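You operate a simulated robot arm through the tools that you are given. There is no shell and no other tool. Be economical: measure what you need, move in short steps, check, and stop when the job is done.

The job below is to be done with a simulated two-armed robot. You get a single attempt, and the scene is never put back.

Task
Pick up the carton from the top of the cream bench with one hand, pass it to the other hand and put it on the top of the small grey table. Set down upright: carton.

It is judged by the outcome, as a careful person would: the job done as asked, and still so three seconds after it is handed in. It fails if anything else is knocked over, pushed out of place, dropped, spilled or broken.

Robot
Two 6-joint arms with two-finger parallel grippers on one trunk, on a base that drives. Base frame: it is fixed to the floor where the robot stands at the start and does not move with it; the origin is under the middle of the robot, x ahead of it, y to its left, z up; the surface under the hand at the start is at about z = 780. Readings come in mm, rad, newtons and seconds.
The left shoulder is at the start at [-102, 177, 758], the right one opposite. With the tool pointing down near the work surface each hand reaches from about 100 to 700 mm from the robot's upright axis, wherever it stands, measured 20 degrees to its own side. Places, roughly: top of the small grey table [4400, 1700, 500]. Payload 1.57 kg a hand.
The TCP of each hand is the grasp point between the finger pads, 30 mm short of the fingertips. In the tool frame z runs along the fingers and y along their closing line. Largest opening 80 mm; finger width 17, thickness 12; the body of the gripper, 40 by 82 mm, starts 80 mm behind the TCP.
Orientation is that of the tool frame in the base frame, as a unit quaternion [w, x, y, z]. With the fingers straight down and closing along the base's y, the tool's x points along the base's -x, its y along +y and its z along -z.

Tools
- The arms move only by the tool send_rows. It takes "left_motion", "right_motion" or both (then of equal length, played together; a hand with none holds still); each is a list of rows, each an object (a shift or turn left out is 0, a gripper value left out holds the last) with "rot": the turn, a rotation vector about the tool's x, y, z in rad, a list of three; "slide": the shift along the tool's x, y, z in mm, a list of three; "hand": the closure in counts, from 0 (fully open) to 255 (shut). In form: [{"rot": [ax, ay, az], "slide": [x, y, z], "hand": hand}, ...]. A call has 1 to 20 rows; each row shifts and turns the commanded pose from where the row before left it, along the tool's axes as they then stand. A row lasts 0.2 s, in which the tool goes at most 50 mm and 0.15 rad; a call with a longer step from one row to the next is refused whole, and so is a gripper value outside its range. Where a pose cannot be reached the arm comes as near as it can. A force on the tool above 40 N (or 10 N above the force at the start of the call, whichever is more), or a blocked arm, ends the call early, and 0.2 s more pass. The fingers move at their own pace (about 72 mm/s each) and stop on an object; they squeeze with about 26 N. The grip force told is the motor's: it shows also when the fingers shut on nothing. Time passes only in rows, and 0.2 s behind the last, so rows that do not move let the fingers close. The reply holds the time, the measured pose of the TCP, the force on the tool along the base axes, the opening and the grip force, in the units named above and with some noise, with the torque about the TCP (base axes, N m) and any sound that the robot's microphone picked up.
- Cameras (640 x 400 px; columns grow to the right, rows downward): "scene" is now at [38.8, 8.6, 1477.4]; the picture's right is [0.14, -0.99, 0.00], its down [-0.75, -0.11, -0.65] and it looks along [0.65, 0.09, -0.76] (base axes); focal length 284 px, centre (320, 200). "left" rides on the left gripper at [72, 7, -122] in its tool frame; the picture's right is [-0.09, 1.00, 0.00], its down [-0.84, -0.08, -0.54] and it looks along [-0.54, -0.05, 0.84] (tool axes); focal length 238 px, centre (320, 200). "right" rides on the right gripper at [72, -7, -122] in its tool frame; the picture's right is [0.09, 1.00, 0.00], its down [-0.84, 0.08, -0.54] and it looks along [-0.54, 0.05, 0.84] (tool axes); focal length 238 px, centre (320, 200). There is no depth. A picture from a camera that has moved, and an enlarged one, comes with that camera's place and axes in the base frame and with its lens.
- grab_frame(camera): a new picture of that camera. No time passes.
- move_column(by): slides the trunk up (or, below 0, down) by that many mm; the arms and the scene camera ride with it, the base frame stays. It gives what a move gives, with no picture.
- steer(legs): drives the robot by 1 to 6 legs, each [ahead, left, turn to the left] in mm, mm and rad, along the robot's own axes; the way and the turn of a leg run together, so that a leg with both is an arc; at most 1500 mm and 3.142 rad a leg. The arms and the cameras ride along, it lands a little off, and it stops where it bumps. It gives what a move gives.
- head_to(pan, tilt): turns the head with the scene camera to pan (to the left, within 2.496 rad either way) and tilt (down, from -0.506 to 1.204), counted from straight ahead of the robot. It gives what a move gives.
- inspect(camera, box): a new picture of the part [left, top, right, bottom] of that camera's present view, enlarged. No time passes.
- job_done(): hands the job in; it is judged then, once.

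Go step by step. Nothing tells you exact positions but the pictures and the camera data: compare them with the known pose of the tool, close in by small moves and look again before you grip or let go. The budget is 120 turns and 108 pictures, counting those below and the enlarged ones. Unless the task says otherwise, let go and move clear before handing in, and close with one line.

The tools are called as name(argument=value, ...) on one line, values as JSON. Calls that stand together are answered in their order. send_rows: Moves the arms, as the interface text tells. Its arguments: {"type":"object","properties":{"left_motion":{"type":"array","items":{"type":"object","properties":{"rot":{"type":"array","items":{"type":"number"}},"slide":{"type":"array","items":{"type":"number"}},"hand":{"type":"number"}}}},"right_motion":{"type":"array","items":{"type":"object","properties":{"rot":{"type":"array","items":{"type":"number"}},"slide":{"type":"array","items":{"type":"number"}},"hand":{"type":"number"}}}}},"required":[]} The other tools are called the same way: move_column (by) slides the trunk up or down; steer (legs) drives the base; head_to (pan, tilt) turns the head that bears the scene camera; grab_frame (camera) takes a picture; inspect (camera, box) takes an enlarged picture of a part of a camera's view; job_done () hands the job in.

At the start:

```text
clock: 0.0
left_eef_pos: [451.2, 342.1, 1081.9]
left_orientation: [0.0, 0.0, 1.0, 0.0]
left_contact_force: [0.0, -0.9, -1.1]
left_wrist_torque: [0.01, 0.0, 0.01]
left_opening: 79.8
left_grasp_force: 0.0
right_eef_pos: [552.9, -72.2, 1013.2]
right_orientation: [0.0, 0.0, 1.0, 0.0]
right_contact_force: [0.7, 0.3, 0.6]
right_wrist_torque: [-0.01, 0.02, -0.02]
right_opening: 80.1
right_grasp_force: 0.0
trunk travel left (down, up): [-200.0, 128.0]
robot x, y, heading: [-0.8, -0.7, 0.001]
head pan, tilt: [0.14, 0.862]
```

scene: 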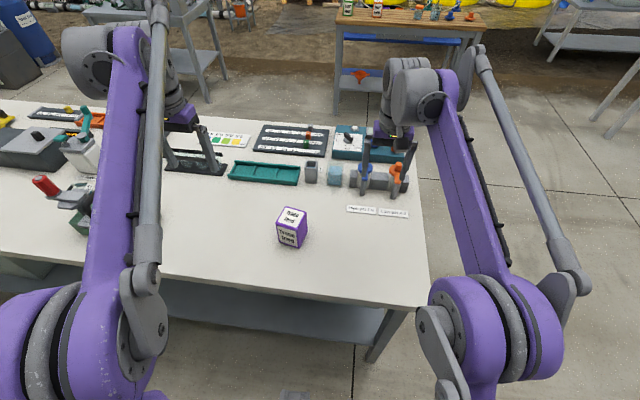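
right: 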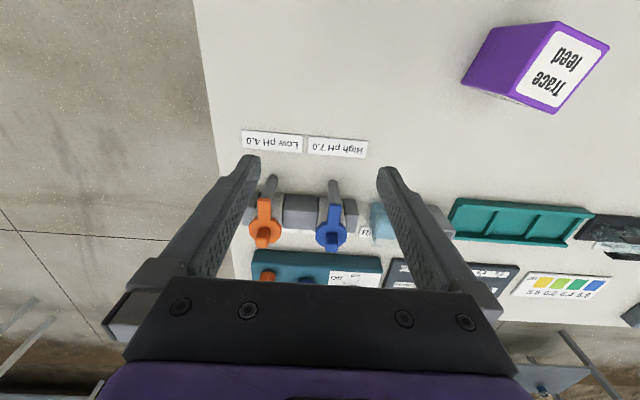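
left: 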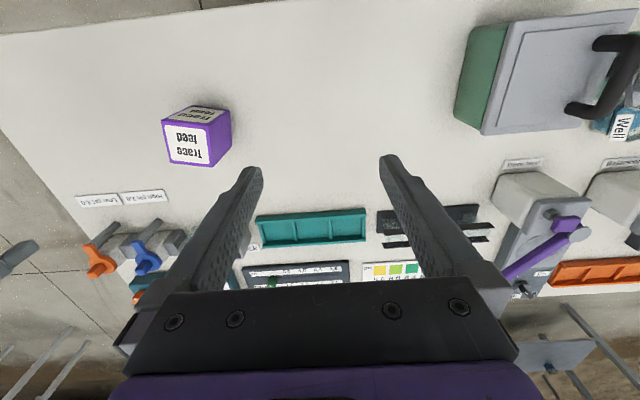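

The carton (purple "Trace feed") stands on the bench near [475, 150, 780]. I'll look closer to measure its size and yaw.

inspect(camera="scene", box=[240, 180, 340, 260])

inspect(camera="left", box=[140, 80, 260, 180])

```text
5.00 times, centred on (290, 220) of scene
camera zoom: at [38.8, 8.6, 1477.4], right [0.14, -0.99, 0.0], down [-0.75, -0.11, -0.65], along [0.65, 0.09, -0.76], focal length 1418 px, centre (470, 100)
```

zoom: 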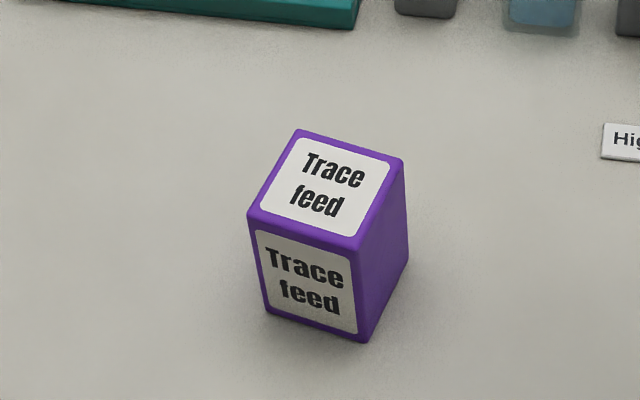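

```text
4.00 times, centred on (200, 130) of left
camera zoom: at [380.0, 348.1, 1202.8], right [0.09, 1.0, 0.0], down [0.84, -0.08, 0.54], along [0.54, -0.05, -0.84], focal length 953 px, centre (800, 480)
```

zoom: 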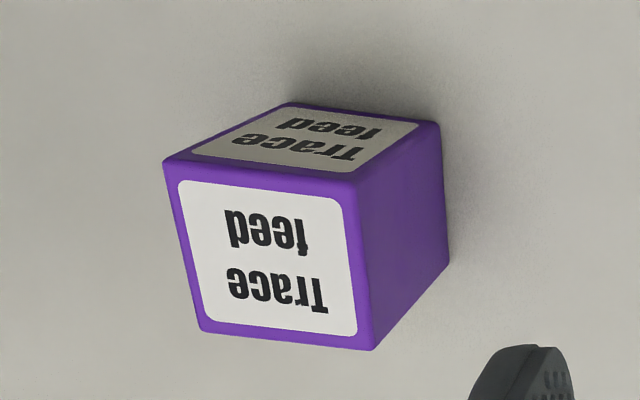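

The carton is about 59 × 59 × 90 mm, centred at roughly [483, 147] and yawed about −13°. My plan is to pick it low with the left hand tilted in from the left, take it from above with the right hand, then place it top-down. First I'll orient the left hand up high.

send_rows(left_motion=[{"rot": [0, 0, -0.1488], "hand": 0}, {"rot": [0, 0, -0.1488]}, {"rot": [0, 0, -0.1488]}, {"rot": [0, 0, -0.1488]}, {"rot": [0, 0, -0.1488]}, {"rot": [0, 0, -0.1488]}, {"rot": [0, 0, -0.1488]}, {"rot": [0, 0, -0.1488]}, {"rot": [0, 0, -0.1488]}, {"rot": [0, 0.1496, 0]}, {"rot": [0, 0.1496, 0]}, {"rot": [0, 0.1496, 0]}, {"rot": [0, 0.1496, 0]}, {"rot": [0, 0.1496, 0]}, {"rot": [0, 0.1496, 0]}, {"rot": [0, 0.1496, 0]}])

```text
clock: 3.4
left_eef_pos: [479.4, 295.8, 1077.1]
left_orientation: [-0.346, -0.561, 0.69, -0.299]
left_contact_force: [-0.2, -0.3, 0.2]
left_wrist_torque: [0.01, 0.0, -0.04]
left_opening: 79.8
left_grasp_force: 0.1
left hand out of reach, approached as far as the arm can: row 15, 16
right_eef_pos: [553.7, -73.6, 1012.3]
right_orientation: [0.0, 0.0, 1.0, 0.001]
right_contact_force: [0.1, -0.2, 0.3]
right_wrist_torque: [0.01, 0.01, 0.0]
right_opening: 80.1
right_grasp_force: 0.1
trunk travel left (down, up): [-200.0, 128.0]
robot x, y, heading: [2.0, 2.5, 0.003]
head pan, tilt: [0.14, 0.862]
```

The tilt reached about 53° of the 60° commanded at this spot. I'll move to a pre-grasp point beside the carton, where reach should be easier, and check again.

send_rows(left_motion=[{"slide": [-23.3, -12.7, 28.6]}, {"slide": [-23.3, -12.7, 28.6]}, {"slide": [-23.3, -12.7, 28.6]}, {"slide": [-23.3, -12.7, 28.6]}, {"slide": [-23.3, -12.7, 28.6]}, {"slide": [-23.3, -12.7, 28.6]}])

grab_frame(camera="scene")

grab_frame(camera="left")

```text
clock: 4.8
left_eef_pos: [548.8, 225.2, 865.5]
left_orientation: [-0.345, -0.56, 0.691, -0.298]
left_contact_force: [-0.2, 1.0, 0.5]
left_wrist_torque: [0.02, 0.0, 0.0]
left_opening: 80.0
left_grasp_force: 0.0
right_eef_pos: [553.1, -73.3, 1012.5]
right_orientation: [0.0, 0.0, 1.0, -0.001]
right_contact_force: [0.1, -0.8, -0.4]
right_wrist_torque: [0.02, 0.01, -0.02]
right_opening: 80.0
right_grasp_force: 0.0
trunk travel left (down, up): [-200.0, 128.0]
robot x, y, heading: [-1.5, 1.6, -0.004]
head pan, tilt: [0.14, 0.862]
```

```text
102 pictures are left
camera scene: at [39.6, 8.6, 1477.4], right [0.14, -0.99, 0.0], down [-0.75, -0.11, -0.65], along [0.64, 0.09, -0.76], focal length 284 px, centre (320, 200)
```

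scene: 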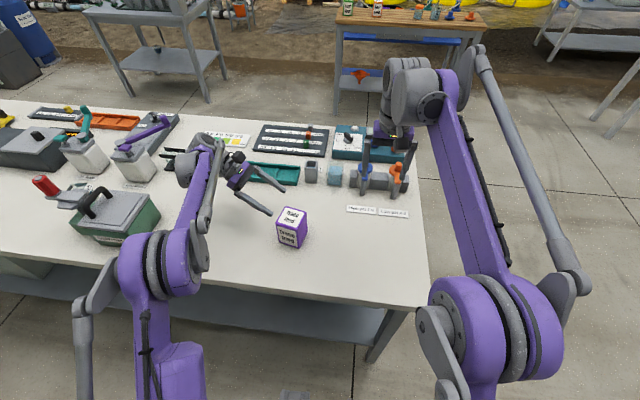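

```text
101 pictures are left
camera left: at [551.3, 281.1, 993.7], right [-0.96, 0.24, -0.1], down [0.26, 0.89, -0.36], along [0.0, -0.38, -0.93], focal length 238 px, centre (320, 200)
```

left: 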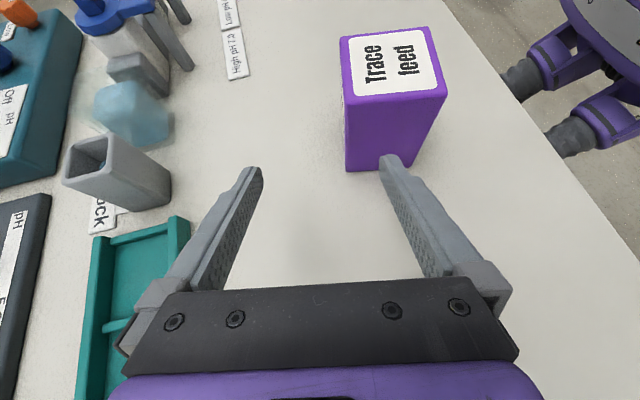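

The left hand is at about 53° tilt with its yaw matched to the carton. Next I'll align sideways before moving in.

send_rows(left_motion=[{"slide": [4.4, 16.3, 0]}, {"slide": [4, 16.3, 0]}, {"slide": [4, 16.4, 0]}, {"slide": [0, 0, 25]}])

grab_frame(camera="left")

inspect(camera="scene", box=[210, 150, 330, 260])

```text
clock: 5.8
left_eef_pos: [494.7, 205.3, 860.9]
left_orientation: [-0.345, -0.561, 0.691, -0.299]
left_contact_force: [-0.3, 0.9, -0.2]
left_wrist_torque: [-0.01, -0.03, 0.05]
left_opening: 80.4
left_grasp_force: 0.0
right_eef_pos: [552.3, -72.9, 1011.8]
right_orientation: [0.0, 0.0, 1.0, -0.001]
right_contact_force: [0.0, -0.5, 0.2]
right_wrist_torque: [-0.01, -0.02, 0.01]
right_opening: 79.7
right_grasp_force: 0.0
trunk travel left (down, up): [-200.0, 128.0]
robot x, y, heading: [1.4, 1.6, 0.002]
head pan, tilt: [0.14, 0.862]
```

```text
100 pictures are left
camera left: at [496.7, 262.7, 988.1], right [-0.96, 0.24, -0.1], down [0.26, 0.89, -0.36], along [0.0, -0.37, -0.93], focal length 238 px, centre (320, 200)
```

left: 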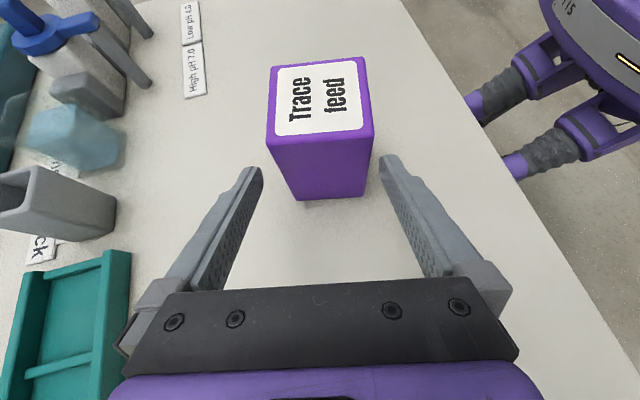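

```text
3.64 times, centred on (270, 205) of scene
camera zoom: at [39.2, 8.0, 1477.4], right [0.14, -0.99, 0.0], down [-0.75, -0.1, -0.65], along [0.64, 0.09, -0.76], focal length 1032 px, centre (502, 182)
```

zoom: 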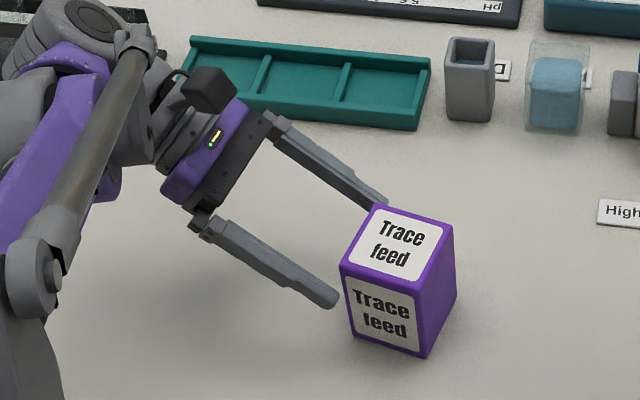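

Alignment looks good with about 66 mm left to travel. I'll move in, then close.

send_rows(left_motion=[{"slide": [-1.7, 2.2, 16]}, {"slide": [-1, 0, 17]}, {"slide": [-1, 0, 17]}, {"slide": [0, 0, 16]}])

grab_frame(camera="left")

inspect(camera="scene", box=[210, 150, 330, 260])

```text
clock: 6.8
left_eef_pos: [483.2, 156.1, 818.7]
left_orientation: [-0.345, -0.56, 0.691, -0.299]
left_contact_force: [0.9, 0.6, 0.0]
left_wrist_torque: [0.03, 0.0, 0.01]
left_opening: 80.1
left_grasp_force: 0.1
right_eef_pos: [553.1, -70.7, 1012.7]
right_orientation: [0.0, -0.001, 1.0, -0.001]
right_contact_force: [0.0, 0.3, -0.6]
right_wrist_torque: [0.0, 0.01, 0.01]
right_opening: 80.0
right_grasp_force: 0.1
trunk travel left (down, up): [-200.0, 128.0]
robot x, y, heading: [2.5, 0.1, -0.001]
head pan, tilt: [0.14, 0.862]
```

```text
98 pictures are left
camera left: at [485.4, 213.4, 946.3], right [-0.96, 0.24, -0.1], down [0.26, 0.89, -0.36], along [0.0, -0.37, -0.93], focal length 238 px, centre (320, 200)
```

left: 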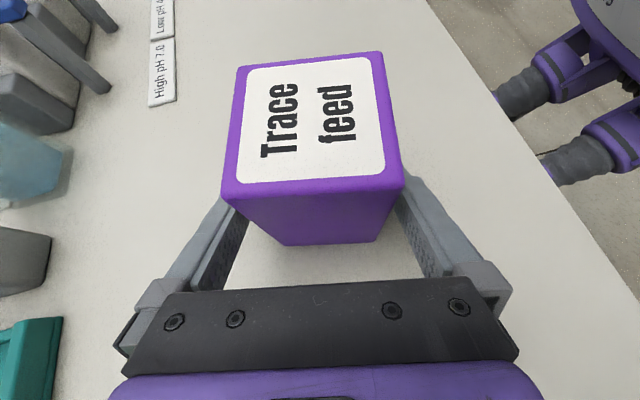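

```text
3.64 times, centred on (270, 205) of scene
camera zoom: at [38.9, 8.4, 1477.4], right [0.14, -0.99, 0.0], down [-0.75, -0.1, -0.65], along [0.65, 0.09, -0.76], focal length 1032 px, centre (502, 182)
```

zoom: 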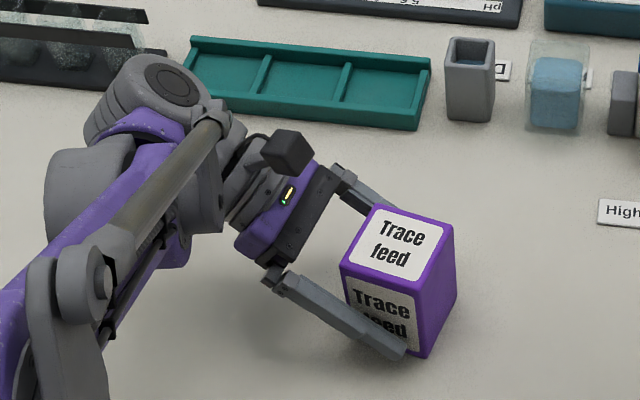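

The fingers straddle the carton, so I'll close them.

send_rows(left_motion=[{"hand": 255}, {}, {}, {}])

inspect(camera="scene", box=[210, 150, 330, 260])

```text
clock: 7.8
left_eef_pos: [482.2, 156.3, 818.8]
left_orientation: [-0.345, -0.561, 0.691, -0.299]
left_contact_force: [-0.5, 0.6, 2.7]
left_wrist_torque: [-0.14, 0.26, -0.05]
left_opening: 65.0
left_grasp_force: 26.0
right_eef_pos: [552.1, -72.8, 1012.0]
right_orientation: [0.0, 0.0, 1.0, 0.0]
right_contact_force: [-0.6, 0.2, -0.1]
right_wrist_torque: [-0.01, 0.02, -0.03]
right_opening: 80.1
right_grasp_force: 0.1
trunk travel left (down, up): [-200.0, 128.0]
robot x, y, heading: [0.3, -2.3, -0.002]
head pan, tilt: [0.14, 0.862]
```

```text
3.64 times, centred on (270, 205) of scene
camera zoom: at [38.6, 8.7, 1477.5], right [0.14, -0.99, 0.0], down [-0.75, -0.11, -0.65], along [0.65, 0.09, -0.76], focal length 1032 px, centre (502, 182)
```

zoom: 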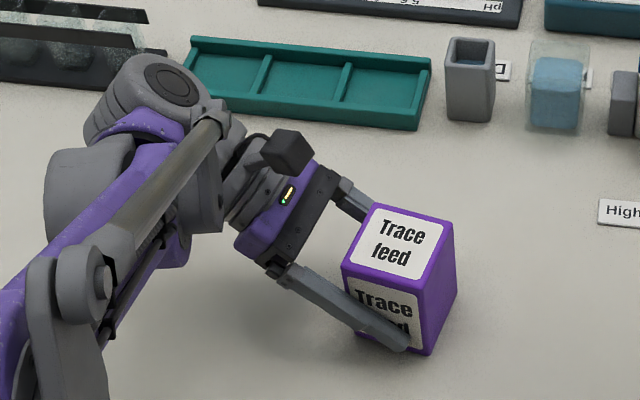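

Gripped at 65 mm opening and 26 N. Lifting gently.

send_rows(left_motion=[{"slide": [8, 0, -6]}, {"slide": [16, 0, -12]}, {"slide": [20, 0, -15]}, {"slide": [24, 0, -18]}, {"slide": [24, 0, -18]}, {"slide": [20, 0, -15]}])

grab_frame(camera="scene")

grab_frame(camera="left")

grab_frame(camera="right")

```text
clock: 9.2
left_eef_pos: [481.7, 160.6, 960.0]
left_orientation: [-0.345, -0.56, 0.691, -0.299]
left_contact_force: [0.5, -0.3, -4.0]
left_wrist_torque: [0.0, -0.01, -0.01]
left_opening: 65.1
left_grasp_force: 25.9
right_eef_pos: [552.4, -72.4, 1012.3]
right_orientation: [-0.001, 0.0, 1.0, 0.0]
right_contact_force: [0.3, -0.5, 0.0]
right_wrist_torque: [0.02, 0.0, -0.02]
right_opening: 80.0
right_grasp_force: 0.0
trunk travel left (down, up): [-200.0, 128.0]
robot x, y, heading: [-1.2, 1.3, -0.001]
head pan, tilt: [0.14, 0.862]
```

```text
95 pictures are left
camera scene: at [38.8, 8.5, 1477.4], right [0.14, -0.99, 0.0], down [-0.75, -0.11, -0.65], along [0.65, 0.09, -0.76], focal length 284 px, centre (320, 200)
```

scene: 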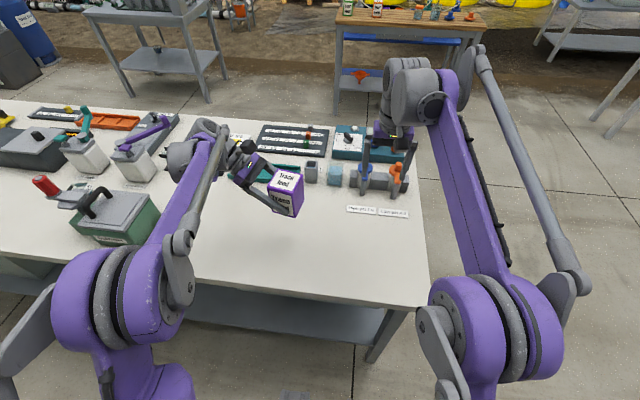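

```text
94 pictures are left
camera left: at [483.2, 216.5, 1087.2], right [-0.96, 0.24, -0.1], down [0.26, 0.89, -0.36], along [0.0, -0.38, -0.93], focal length 238 px, centre (320, 200)
```

left: 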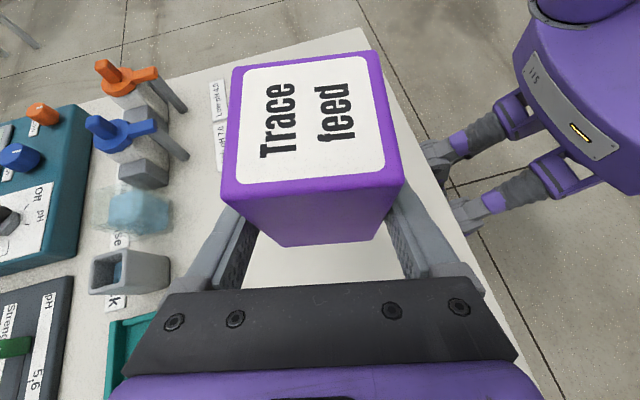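

```text
93 pictures are left
camera right: at [479.9, -78.5, 1134.7], right [-0.09, 1.0, 0.0], down [0.84, 0.08, 0.54], along [0.54, 0.05, -0.84], focal length 238 px, centre (320, 200)
```

right: 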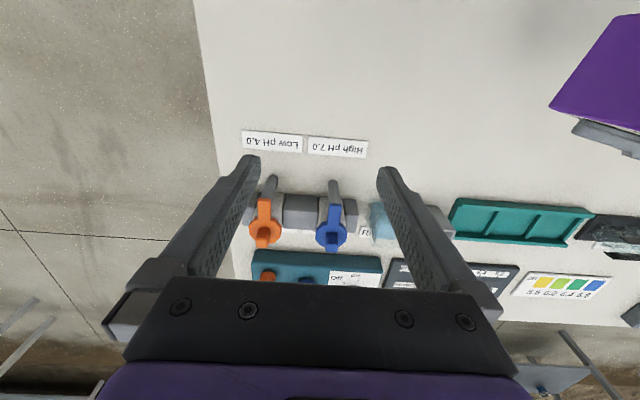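

The carton is held level. I'll orient the right hand to close along the same faces higher up, tilted 25° toward the carton with its camera on the outside.

send_rows(right_motion=[{"rot": [0, 0, -0.1361], "hand": 0}, {"rot": [0, 0, -0.1361]}, {"rot": [0, 0, -0.1361]}, {"rot": [0, 0, -0.1361]}, {"rot": [0, 0, -0.1361]}, {"rot": [0, 0, -0.1361]}, {"rot": [0, 0, -0.1361]}, {"rot": [0, 0, -0.1361]}, {"rot": [0, 0, -0.1361]}, {"rot": [0, 0, -0.1361]}, {"rot": [0, -0.145, 0]}, {"rot": [0, -0.145, 0]}, {"rot": [0, -0.145, 0]}])

grab_frame(camera="scene")

```text
clock: 12.0
left_eef_pos: [481.6, 159.1, 958.7]
left_orientation: [-0.345, -0.561, 0.69, -0.299]
left_contact_force: [0.9, 0.4, -3.3]
left_wrist_torque: [0.05, 0.02, -0.02]
left_opening: 65.0
left_grasp_force: 25.6
right_eef_pos: [552.6, -73.2, 1012.4]
right_orientation: [0.168, -0.614, 0.759, 0.136]
right_contact_force: [-1.4, 0.4, -0.6]
right_wrist_torque: [-0.01, 0.0, 0.0]
right_opening: 79.6
right_grasp_force: 0.1
trunk travel left (down, up): [-200.0, 128.0]
robot x, y, heading: [-0.3, 0.3, -0.004]
head pan, tilt: [0.14, 0.862]
```

```text
92 pictures are left
camera scene: at [38.9, 8.0, 1477.4], right [0.14, -0.99, 0.0], down [-0.75, -0.1, -0.65], along [0.65, 0.09, -0.76], focal length 284 px, centre (320, 200)
```

scene: 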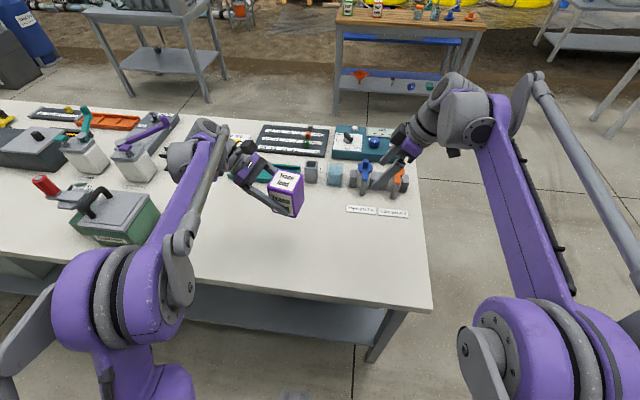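

Right-hand orientation is achieved. I'll move it to a standoff about 100 mm back along its approach line to the carton.

send_rows(right_motion=[{"slide": [-28.7, 19.65, -2.25]}, {"slide": [-28.7, 19.65, -2.25]}, {"slide": [-28.7, 19.65, -2.25]}, {"slide": [-28.7, 19.65, -2.25]}, {"slide": [-28.7, 19.65, -2.25]}, {"slide": [-28.7, 19.65, -2.25]}])

grab_frame(camera="scene")

grab_frame(camera="right")

grab_frame(camera="left")

```text
clock: 13.4
left_eef_pos: [480.4, 160.5, 958.0]
left_orientation: [-0.345, -0.561, 0.691, -0.299]
left_contact_force: [0.2, 0.0, -2.9]
left_wrist_torque: [0.02, 0.03, 0.01]
left_opening: 64.8
left_grasp_force: 25.8
right_eef_pos: [468.0, 98.7, 1097.5]
right_orientation: [0.168, -0.615, 0.759, 0.136]
right_contact_force: [0.5, -0.8, 0.1]
right_wrist_torque: [-0.02, 0.02, -0.03]
right_opening: 80.2
right_grasp_force: 0.0
trunk travel left (down, up): [-200.0, 128.0]
robot x, y, heading: [0.7, -0.6, 0.001]
head pan, tilt: [0.14, 0.862]
```

```text
91 pictures are left
camera scene: at [38.7, 9.2, 1477.4], right [0.14, -0.99, 0.0], down [-0.75, -0.11, -0.65], along [0.65, 0.09, -0.76], focal length 284 px, centre (320, 200)
```

scene: 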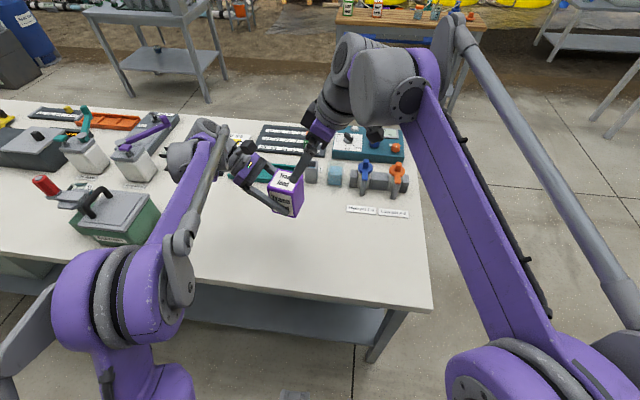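

```text
90 pictures are left
camera right: at [450.2, -15.0, 1177.4], right [-0.99, 0.13, -0.04], down [0.03, 0.54, 0.84], along [0.13, 0.84, -0.54], focal length 238 px, centre (320, 200)
```

right: 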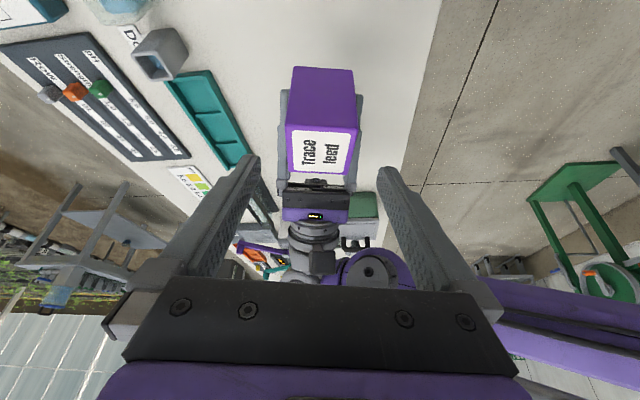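

```text
89 pictures are left
camera left: at [483.3, 217.0, 1086.7], right [-0.96, 0.24, -0.1], down [0.26, 0.89, -0.36], along [0.0, -0.38, -0.93], focal length 238 px, centre (320, 200)
```

left: 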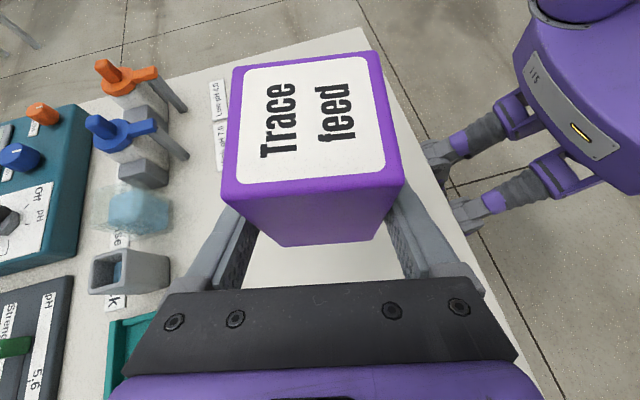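

Standoff is good. I'll zoom in to pin down the carton's top before closing in.

inspect(camera="right", box=[256, 50, 384, 210])

inspect(camera="scene", box=[230, 110, 350, 230])

```text
2.50 times, centred on (320, 130) of right
camera zoom: at [450.2, -15.0, 1177.4], right [-0.99, 0.13, -0.04], down [0.03, 0.54, 0.84], along [0.13, 0.84, -0.54], focal length 596 px, centre (320, 375)
```

zoom: 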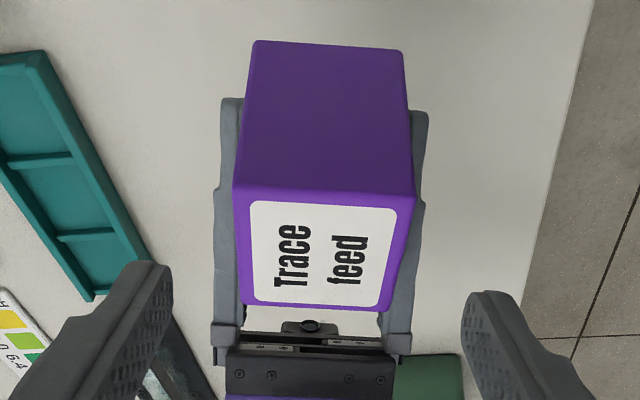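

```text
3.33 times, centred on (290, 170) of scene
camera zoom: at [38.7, 9.2, 1477.4], right [0.14, -0.99, 0.0], down [-0.75, -0.11, -0.65], along [0.65, 0.09, -0.76], focal length 946 px, centre (420, 300)
```

zoom: 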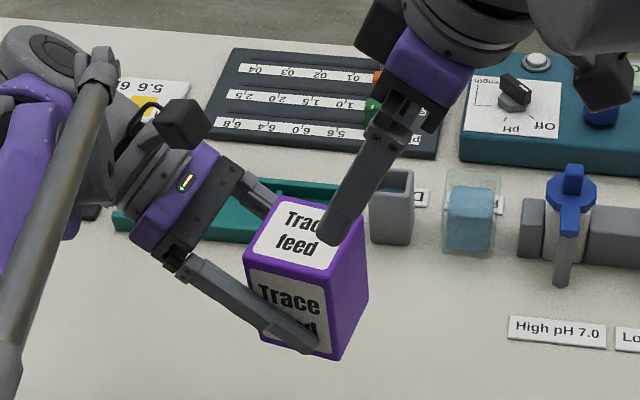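

Refined: carton centre is about [480, 155], top z about 1011, height about 89. I'll close in along the approach in two stages.

send_rows(right_motion=[{"slide": [-1.2, 0, 18]}, {"slide": [-1.2, 0, 18]}, {"slide": [-1.3, 0, 18]}, {"slide": [0, 0, 12]}])

inspect(camera="right", box=[160, 50, 480, 250])

grab_frame(camera="left")

inspect(camera="scene", box=[230, 110, 350, 230])

```text
clock: 14.4
left_eef_pos: [481.2, 159.9, 957.9]
left_orientation: [-0.345, -0.561, 0.691, -0.299]
left_contact_force: [0.0, 0.2, -3.8]
left_wrist_torque: [0.0, -0.05, -0.02]
left_opening: 64.8
left_grasp_force: 25.9
right_eef_pos: [475.2, 129.5, 1038.2]
right_orientation: [0.167, -0.614, 0.759, 0.135]
right_contact_force: [-0.1, 0.5, 0.7]
right_wrist_torque: [-0.01, -0.01, 0.02]
right_opening: 80.1
right_grasp_force: 0.1
trunk travel left (down, up): [-200.0, 128.0]
robot x, y, heading: [0.6, 0.8, -0.002]
head pan, tilt: [0.14, 0.862]
```

```text
2.00 times, centred on (320, 150) of right
camera zoom: at [456.9, 14.6, 1119.1], right [-0.99, 0.13, -0.04], down [0.03, 0.53, 0.84], along [0.13, 0.84, -0.53], focal length 477 px, centre (320, 300)
```

zoom: 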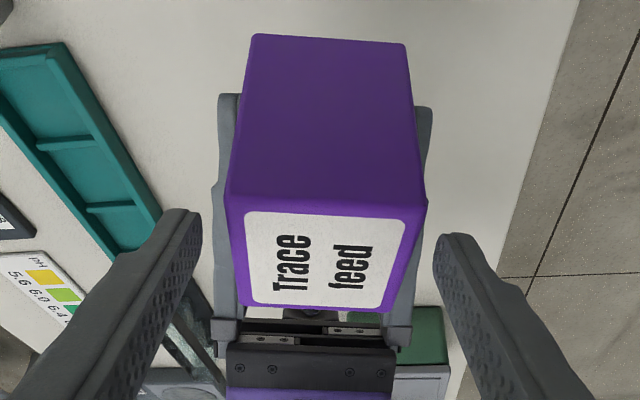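

```text
85 pictures are left
camera left: at [483.6, 216.6, 1086.7], right [-0.96, 0.24, -0.1], down [0.26, 0.89, -0.36], along [0.0, -0.38, -0.93], focal length 238 px, centre (320, 200)
```

left: 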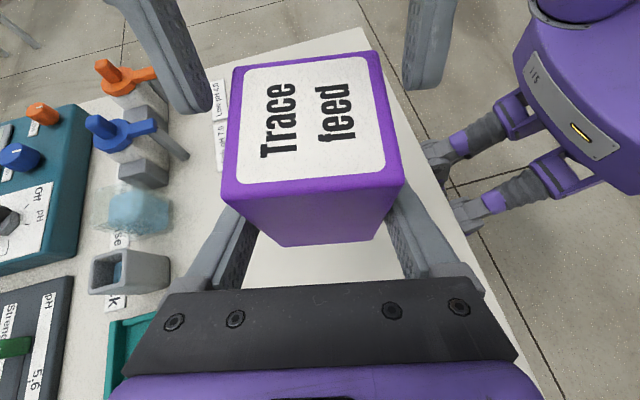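

```text
3.33 times, centred on (290, 170) of scene
camera zoom: at [39.1, 8.7, 1477.4], right [0.14, -0.99, 0.0], down [-0.75, -0.11, -0.65], along [0.64, 0.09, -0.76], focal length 946 px, centre (420, 300)
```

zoom: 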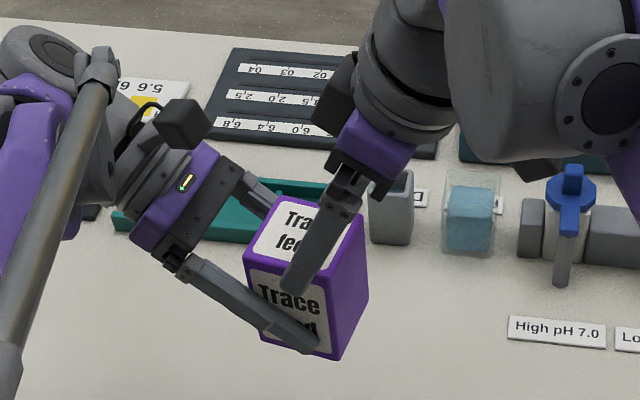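

Laterally centred. I'll advance the final 37 mm and look before closing.

send_rows(right_motion=[{"slide": [0, 0, 13]}, {"slide": [0, 0, 12]}, {"slide": [0, 0, 12]}])

grab_frame(camera="left")

inspect(camera="scene", box=[230, 110, 350, 230])

```text
clock: 15.2
left_eef_pos: [482.5, 160.5, 958.9]
left_orientation: [-0.345, -0.561, 0.691, -0.299]
left_contact_force: [-0.1, -0.1, -3.9]
left_wrist_torque: [0.0, -0.02, 0.01]
left_opening: 65.1
left_grasp_force: 26.5
right_eef_pos: [478.0, 145.5, 1004.9]
right_orientation: [0.167, -0.615, 0.759, 0.136]
right_contact_force: [-0.1, 0.1, -0.5]
right_wrist_torque: [0.01, 0.0, -0.03]
right_opening: 79.9
right_grasp_force: 0.1
trunk travel left (down, up): [-200.0, 128.0]
robot x, y, heading: [1.1, -4.2, 0.001]
head pan, tilt: [0.14, 0.862]
```

```text
83 pictures are left
camera left: at [483.7, 216.7, 1086.6], right [-0.96, 0.24, -0.1], down [0.26, 0.89, -0.36], along [0.0, -0.38, -0.93], focal length 238 px, centre (320, 200)
```

left: 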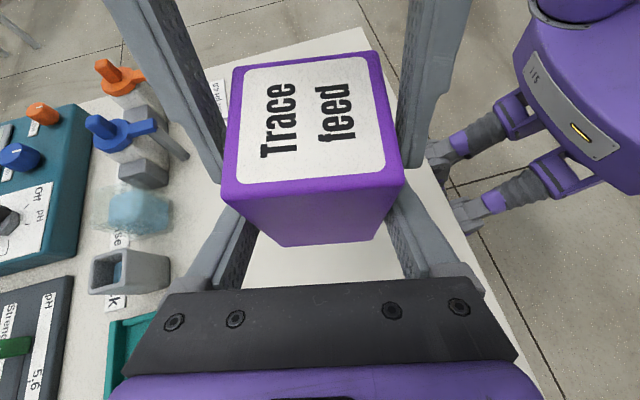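

```text
3.33 times, centred on (290, 170) of scene
camera zoom: at [39.3, 8.8, 1477.4], right [0.14, -0.99, 0.0], down [-0.75, -0.11, -0.65], along [0.64, 0.09, -0.76], focal length 946 px, centre (420, 300)
```

zoom: 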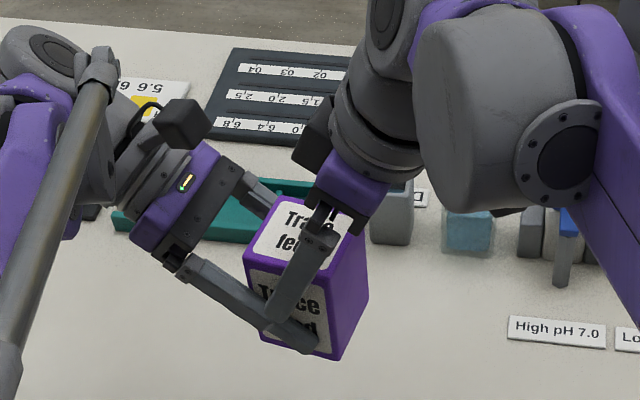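

The right fingers straddle the top portion above the left fingers. Closing the right hand.

send_rows(right_motion=[{"hand": 255}, {}, {}, {}])

inspect(camera="scene", box=[230, 110, 350, 230])

grab_frame(camera="left")

```text
clock: 16.2
left_eef_pos: [481.6, 159.9, 958.9]
left_orientation: [-0.345, -0.561, 0.69, -0.3]
left_contact_force: [14.4, -0.5, 1.8]
left_wrist_torque: [0.26, 1.05, 0.11]
left_opening: 65.0
left_grasp_force: 25.8
right_eef_pos: [478.3, 145.3, 1006.1]
right_orientation: [0.167, -0.615, 0.759, 0.136]
right_contact_force: [-14.4, 1.4, -1.0]
right_wrist_torque: [-0.29, -0.38, 0.15]
right_opening: 65.0
right_grasp_force: 25.8
trunk travel left (down, up): [-200.0, 128.0]
robot x, y, heading: [1.9, 1.0, -0.007]
head pan, tilt: [0.14, 0.862]
```

```text
3.33 times, centred on (290, 170) of scene
camera zoom: at [39.1, 8.6, 1477.4], right [0.14, -0.99, 0.0], down [-0.75, -0.11, -0.65], along [0.65, 0.09, -0.76], focal length 946 px, centre (420, 300)
```

zoom: 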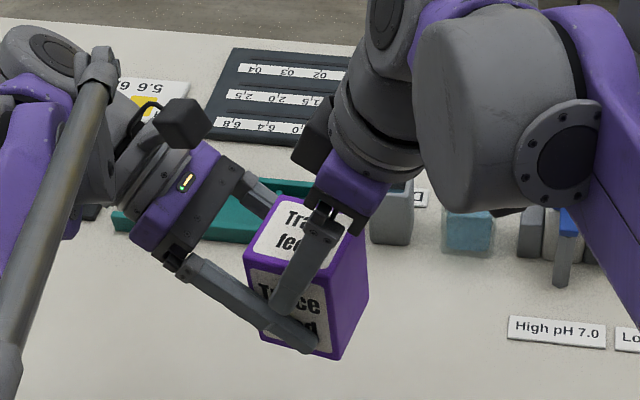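

```text
80 pictures are left
camera left: at [483.8, 216.5, 1086.8], right [-0.96, 0.24, -0.1], down [0.26, 0.89, -0.36], along [0.0, -0.38, -0.93], focal length 238 px, centre (320, 200)
```

left: 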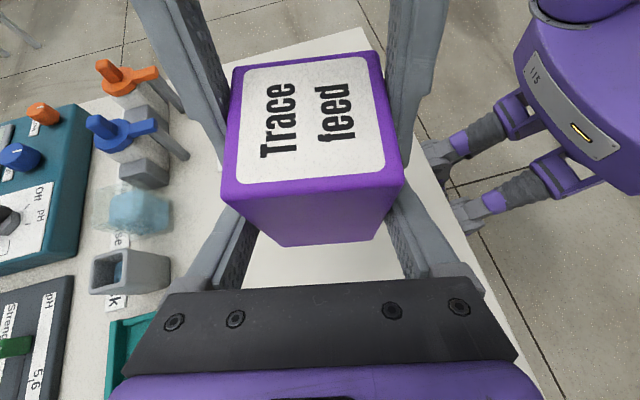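

Both hands hold the carton. I'll relieve the small side load, then open the left hand.

send_rows(right_motion=[{"slide": [0, 1, 0]}, {}, {}, {}, {}], left_motion=[{}, {"hand": 0}, {}, {}, {}])

inspect(camera="scene", box=[230, 110, 350, 230])

grab_frame(camera="left")

```text
clock: 17.4
left_eef_pos: [480.2, 159.2, 958.5]
left_orientation: [-0.345, -0.561, 0.691, -0.299]
left_contact_force: [0.2, 0.1, 0.4]
left_wrist_torque: [-0.03, 0.01, 0.02]
left_opening: 80.2
left_grasp_force: 0.0
right_eef_pos: [477.6, 145.3, 1003.9]
right_orientation: [0.167, -0.614, 0.759, 0.136]
right_contact_force: [-0.5, 0.2, 0.1]
right_wrist_torque: [0.0, 0.02, 0.01]
right_opening: 65.1
right_grasp_force: 26.3
trunk travel left (down, up): [-200.0, 128.0]
robot x, y, heading: [-0.1, -0.3, 0.003]
head pan, tilt: [0.14, 0.862]
```

```text
3.33 times, centred on (290, 170) of scene
camera zoom: at [39.1, 8.6, 1477.4], right [0.14, -0.99, 0.0], down [-0.75, -0.11, -0.65], along [0.65, 0.09, -0.76], focal length 946 px, centre (420, 300)
```

zoom: 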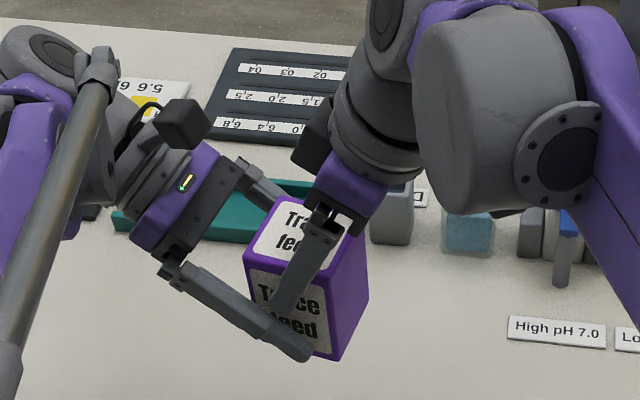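

```text
78 pictures are left
camera left: at [483.6, 216.6, 1086.7], right [-0.96, 0.24, -0.1], down [0.26, 0.89, -0.36], along [0.0, -0.38, -0.93], focal length 238 px, centre (320, 200)
```

left: 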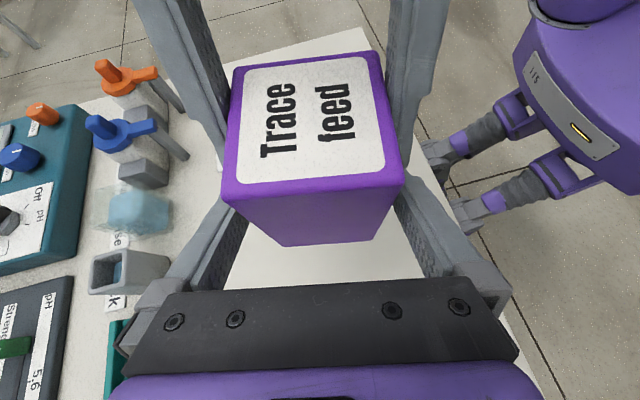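

The left hand has released. Withdrawing it straight back along its own axis, slowly at first.

send_rows(left_motion=[{"slide": [0, 0, -5]}, {"slide": [0, 0, -10]}, {"slide": [0, 0, -20]}, {"slide": [0, 0, -30]}, {"slide": [0, 0, -40]}])

grab_frame(camera="scene")

grab_frame(camera="left")

```text
clock: 18.6
left_eef_pos: [494.6, 243.7, 1020.1]
left_orientation: [-0.344, -0.561, 0.69, -0.299]
left_contact_force: [-0.1, 0.6, -0.4]
left_wrist_torque: [-0.01, 0.02, 0.01]
left_opening: 80.3
left_grasp_force: 0.0
right_eef_pos: [478.5, 145.8, 1004.6]
right_orientation: [0.168, -0.615, 0.759, 0.136]
right_contact_force: [-0.3, -0.1, 0.3]
right_wrist_torque: [-0.05, 0.03, 0.01]
right_opening: 65.1
right_grasp_force: 25.9
trunk travel left (down, up): [-200.0, 128.0]
robot x, y, heading: [-0.6, -1.5, 0.001]
head pan, tilt: [0.14, 0.862]
```

```text
77 pictures are left
camera scene: at [39.3, 9.4, 1477.4], right [0.14, -0.99, 0.0], down [-0.75, -0.11, -0.65], along [0.64, 0.09, -0.76], focal length 284 px, centre (320, 200)
```

scene: 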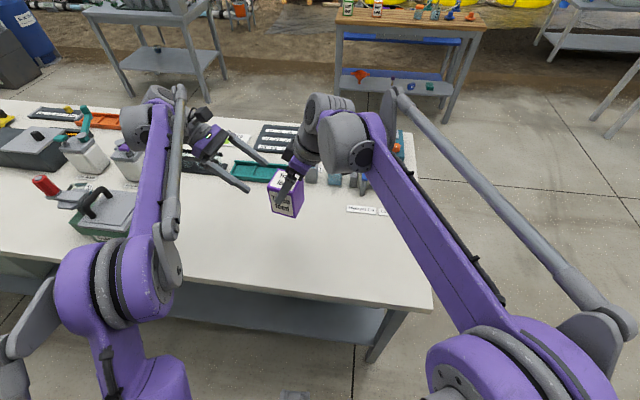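

```text
76 pictures are left
camera left: at [497.7, 301.6, 1147.4], right [-0.96, 0.24, -0.1], down [0.26, 0.89, -0.36], along [0.0, -0.38, -0.93], focal length 238 px, centre (320, 200)
```

left: 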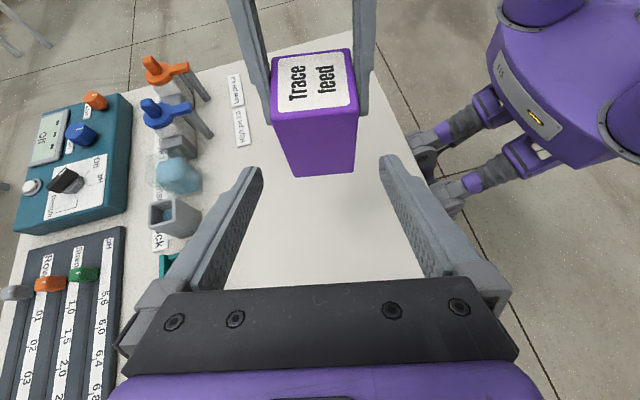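

The carton is in the right hand and level. I'll raise and retract both hands a bit, then look around.

send_rows(left_motion=[{"slide": [24, 0, -18]}, {"slide": [24, 0, -18]}, {"slide": [24, 0, -18]}, {"slide": [24, 0, -18]}, {"slide": [3, 24, 4]}, {"slide": [3, 24, 4]}, {"slide": [3, 24, 4]}, {"slide": [3, 24, 4]}], right_motion=[{"slide": [-8, 0, -18]}, {"slide": [-8, 0, -18]}, {"slide": [-8, 0, -18]}, {}, {"slide": [4.7, 24.4, -2.2]}, {"slide": [4.7, 24.4, -2.2]}, {"slide": [4.7, 24.4, -2.2]}, {"slide": [4.7, 24.4, -2.2]}])

head_to(pan=0.4, tilt=0.3)

grab_frame(camera="scene")

head_to(pan=-0.7, tilt=0.5)

grab_frame(camera="scene")

head_to(pan=1.4, tilt=0.5)

grab_frame(camera="scene")

```text
clock: 20.4
left_eef_pos: [393.1, 245.6, 1137.3]
left_orientation: [-0.343, -0.561, 0.691, -0.299]
left_contact_force: [-0.1, -0.4, 0.5]
left_wrist_torque: [0.03, -0.02, 0.0]
left_opening: 80.0
left_grasp_force: 0.0
right_eef_pos: [375.3, 143.8, 1065.2]
right_orientation: [0.169, -0.614, 0.759, 0.136]
right_contact_force: [-0.3, -0.8, -3.5]
right_wrist_torque: [0.0, 0.03, 0.0]
right_opening: 64.9
right_grasp_force: 26.4
trunk travel left (down, up): [-200.0, 128.0]
robot x, y, heading: [0.6, -0.7, -0.001]
head pan, tilt: [0.14, 0.862]
```

```text
clock: 21.4
left_eef_pos: [396.2, 244.4, 1136.9]
left_orientation: [-0.343, -0.561, 0.691, -0.3]
left_contact_force: [-1.0, 0.1, 0.8]
left_wrist_torque: [-0.02, 0.0, 0.03]
left_opening: 79.7
left_grasp_force: 0.1
right_eef_pos: [377.1, 143.9, 1064.0]
right_orientation: [0.167, -0.614, 0.759, 0.136]
right_contact_force: [0.0, 0.2, -4.3]
right_wrist_torque: [-0.04, -0.03, -0.01]
right_opening: 64.8
right_grasp_force: 26.0
trunk travel left (down, up): [-200.0, 128.0]
robot x, y, heading: [-0.8, -3.9, 0.001]
head pan, tilt: [0.4, 0.3]
```

```text
75 pictures are left
camera scene: at [48.2, 34.2, 1526.6], right [0.39, -0.92, 0.0], down [-0.27, -0.12, -0.95], along [0.88, 0.37, -0.3], focal length 284 px, centre (320, 200)
```

scene: 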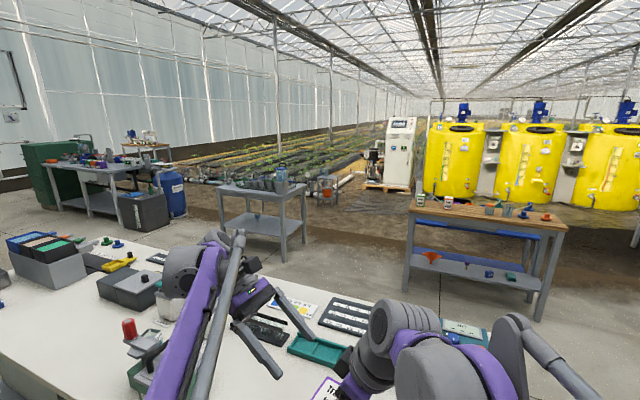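

```text
clock: 22.7
left_eef_pos: [395.0, 246.0, 1137.9]
left_orientation: [-0.344, -0.561, 0.691, -0.299]
left_contact_force: [-0.2, -1.1, 0.1]
left_wrist_torque: [0.01, -0.01, 0.03]
left_opening: 79.8
left_grasp_force: 0.0
right_eef_pos: [378.6, 144.2, 1063.9]
right_orientation: [0.167, -0.615, 0.759, 0.135]
right_contact_force: [-0.4, -0.2, -2.9]
right_wrist_torque: [-0.03, 0.04, 0.01]
right_opening: 64.8
right_grasp_force: 25.6
trunk travel left (down, up): [-200.0, 128.0]
robot x, y, heading: [5.7, 1.2, -0.003]
head pan, tilt: [-0.7, 0.499]
```

```text
74 pictures are left
camera scene: at [31.8, -60.7, 1508.3], right [-0.64, -0.77, 0.0], down [-0.37, 0.31, -0.88], along [0.67, -0.57, -0.48], focal length 284 px, centre (320, 200)
```

scene: 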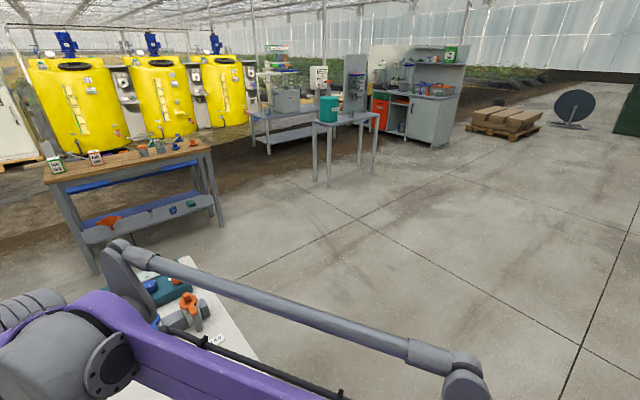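

```text
clock: 24.7
left_eef_pos: [396.0, 246.2, 1136.8]
left_orientation: [-0.344, -0.561, 0.691, -0.299]
left_contact_force: [-0.5, 0.1, 0.5]
left_wrist_torque: [0.02, 0.02, 0.01]
left_opening: 80.1
left_grasp_force: 0.1
right_eef_pos: [376.6, 144.7, 1063.7]
right_orientation: [0.167, -0.615, 0.759, 0.136]
right_contact_force: [-0.3, 0.4, -4.2]
right_wrist_torque: [-0.04, 0.02, 0.02]
right_opening: 65.1
right_grasp_force: 25.4
trunk travel left (down, up): [-200.0, 128.0]
robot x, y, heading: [-1.2, 3.4, 0.0]
head pan, tilt: [1.4, 0.499]
```

```text
73 pictures are left
camera scene: at [-22.3, 87.5, 1508.3], right [0.99, -0.17, 0.0], down [-0.08, -0.47, -0.88], along [0.15, 0.87, -0.48], focal length 284 px, centre (320, 200)
```

scene: 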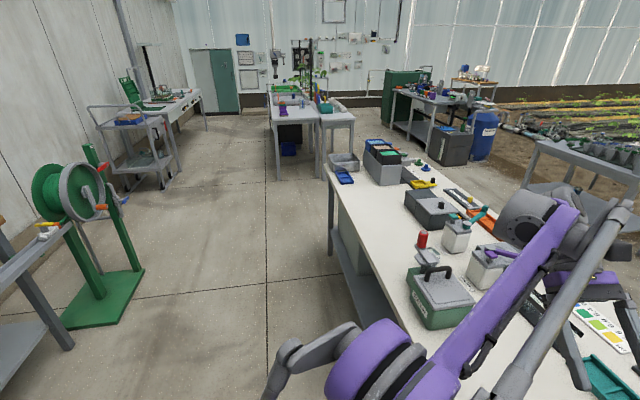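

The table's given position projects near pixel (330, 178) of the first view, close to a small item there. I'll look there more closely.

head_to(pan=0.4, tilt=0.3)

inspect(camera="scene", box=[210, 140, 420, 270])

inspect(camera="scene", box=[295, 160, 360, 210])

```text
clock: 26.0
left_eef_pos: [394.6, 245.8, 1136.8]
left_orientation: [-0.344, -0.561, 0.691, -0.299]
left_contact_force: [0.1, 0.1, 0.3]
left_wrist_torque: [0.0, 0.01, 0.0]
left_opening: 80.2
left_grasp_force: 0.1
right_eef_pos: [376.7, 143.7, 1064.2]
right_orientation: [0.168, -0.615, 0.759, 0.136]
right_contact_force: [1.0, -1.0, -3.0]
right_wrist_torque: [-0.02, 0.04, 0.0]
right_opening: 64.8
right_grasp_force: 25.9
trunk travel left (down, up): [-200.0, 128.0]
robot x, y, heading: [-3.1, 2.9, 0.0]
head pan, tilt: [0.4, 0.3]
```

```text
3.05 times, centred on (315, 205) of scene
camera zoom: at [48.2, 34.3, 1526.7], right [0.39, -0.92, 0.0], down [-0.27, -0.12, -0.96], along [0.88, 0.37, -0.3], focal length 864 px, centre (335, 185)
```

zoom: 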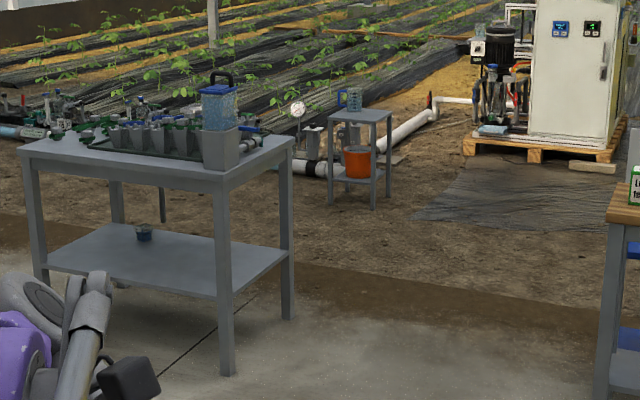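

```text
8.00 times, centred on (328, 185) of scene
camera zoom: at [48.2, 34.3, 1526.7], right [0.39, -0.92, 0.0], down [-0.27, -0.12, -0.96], along [0.88, 0.37, -0.3], focal length 2269 px, centre (260, 320)
```

zoom: 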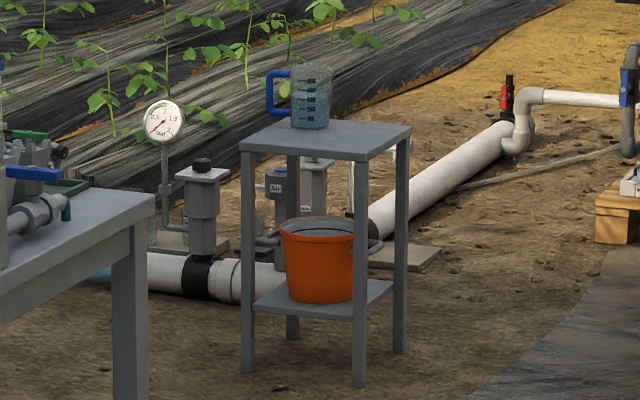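

The small grey table has a jug at its far-left corner, around [4465, 1790], and free space near [4330, 1650]. My route is back, right around the bench end, forward, left, and through the gap between the wood and grey tables at y≈815.

steer(legs=[[-200, 0, 0], [0, -950, 0]])

head_to(pan=0.3, tilt=0.6)

grab_frame(camera="scene")

```text
clock: 35.9
left_eef_pos: [196.1, -700.8, 1138.4]
left_orientation: [-0.343, -0.564, 0.688, -0.301]
left_contact_force: [0.5, 0.6, 0.4]
left_wrist_torque: [0.02, -0.02, 0.02]
left_opening: 80.0
left_grasp_force: 0.0
right_eef_pos: [177.8, -803.3, 1062.8]
right_orientation: [0.167, -0.618, 0.756, 0.137]
right_contact_force: [0.1, 0.0, -3.6]
right_wrist_torque: [-0.02, 0.0, -0.01]
right_opening: 64.9
right_grasp_force: 25.9
trunk travel left (down, up): [-200.0, 128.0]
robot x, y, heading: [-196.9, -951.2, 0.005]
head pan, tilt: [0.4, 0.3]
```

```text
clock: 36.6
left_eef_pos: [196.4, -701.2, 1137.2]
left_orientation: [-0.342, -0.565, 0.688, -0.301]
left_contact_force: [0.0, -0.3, 0.4]
left_wrist_torque: [-0.01, 0.0, 0.01]
left_opening: 80.0
left_grasp_force: 0.1
right_eef_pos: [178.1, -803.0, 1064.2]
right_orientation: [0.167, -0.618, 0.756, 0.137]
right_contact_force: [0.3, 0.0, -2.7]
right_wrist_torque: [-0.01, 0.01, -0.04]
right_opening: 64.8
right_grasp_force: 26.1
trunk travel left (down, up): [-200.0, 128.0]
robot x, y, heading: [-195.8, -949.6, 0.009]
head pan, tilt: [0.3, 0.6]
```

```text
70 pictures are left
camera scene: at [-150.9, -925.9, 1499.3], right [0.3, -0.95, 0.0], down [-0.54, -0.17, -0.83], along [0.79, 0.25, -0.56], focal length 284 px, centre (320, 200)
```

scene: 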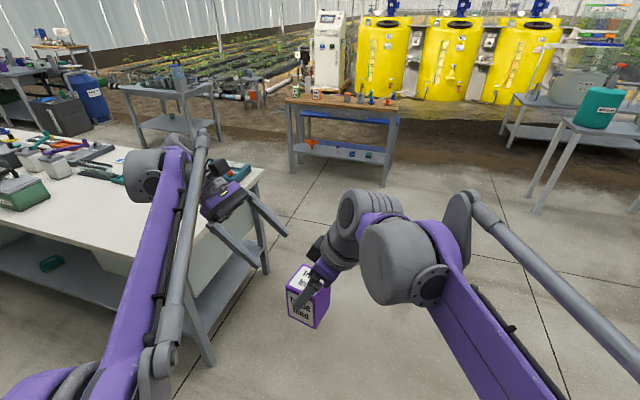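

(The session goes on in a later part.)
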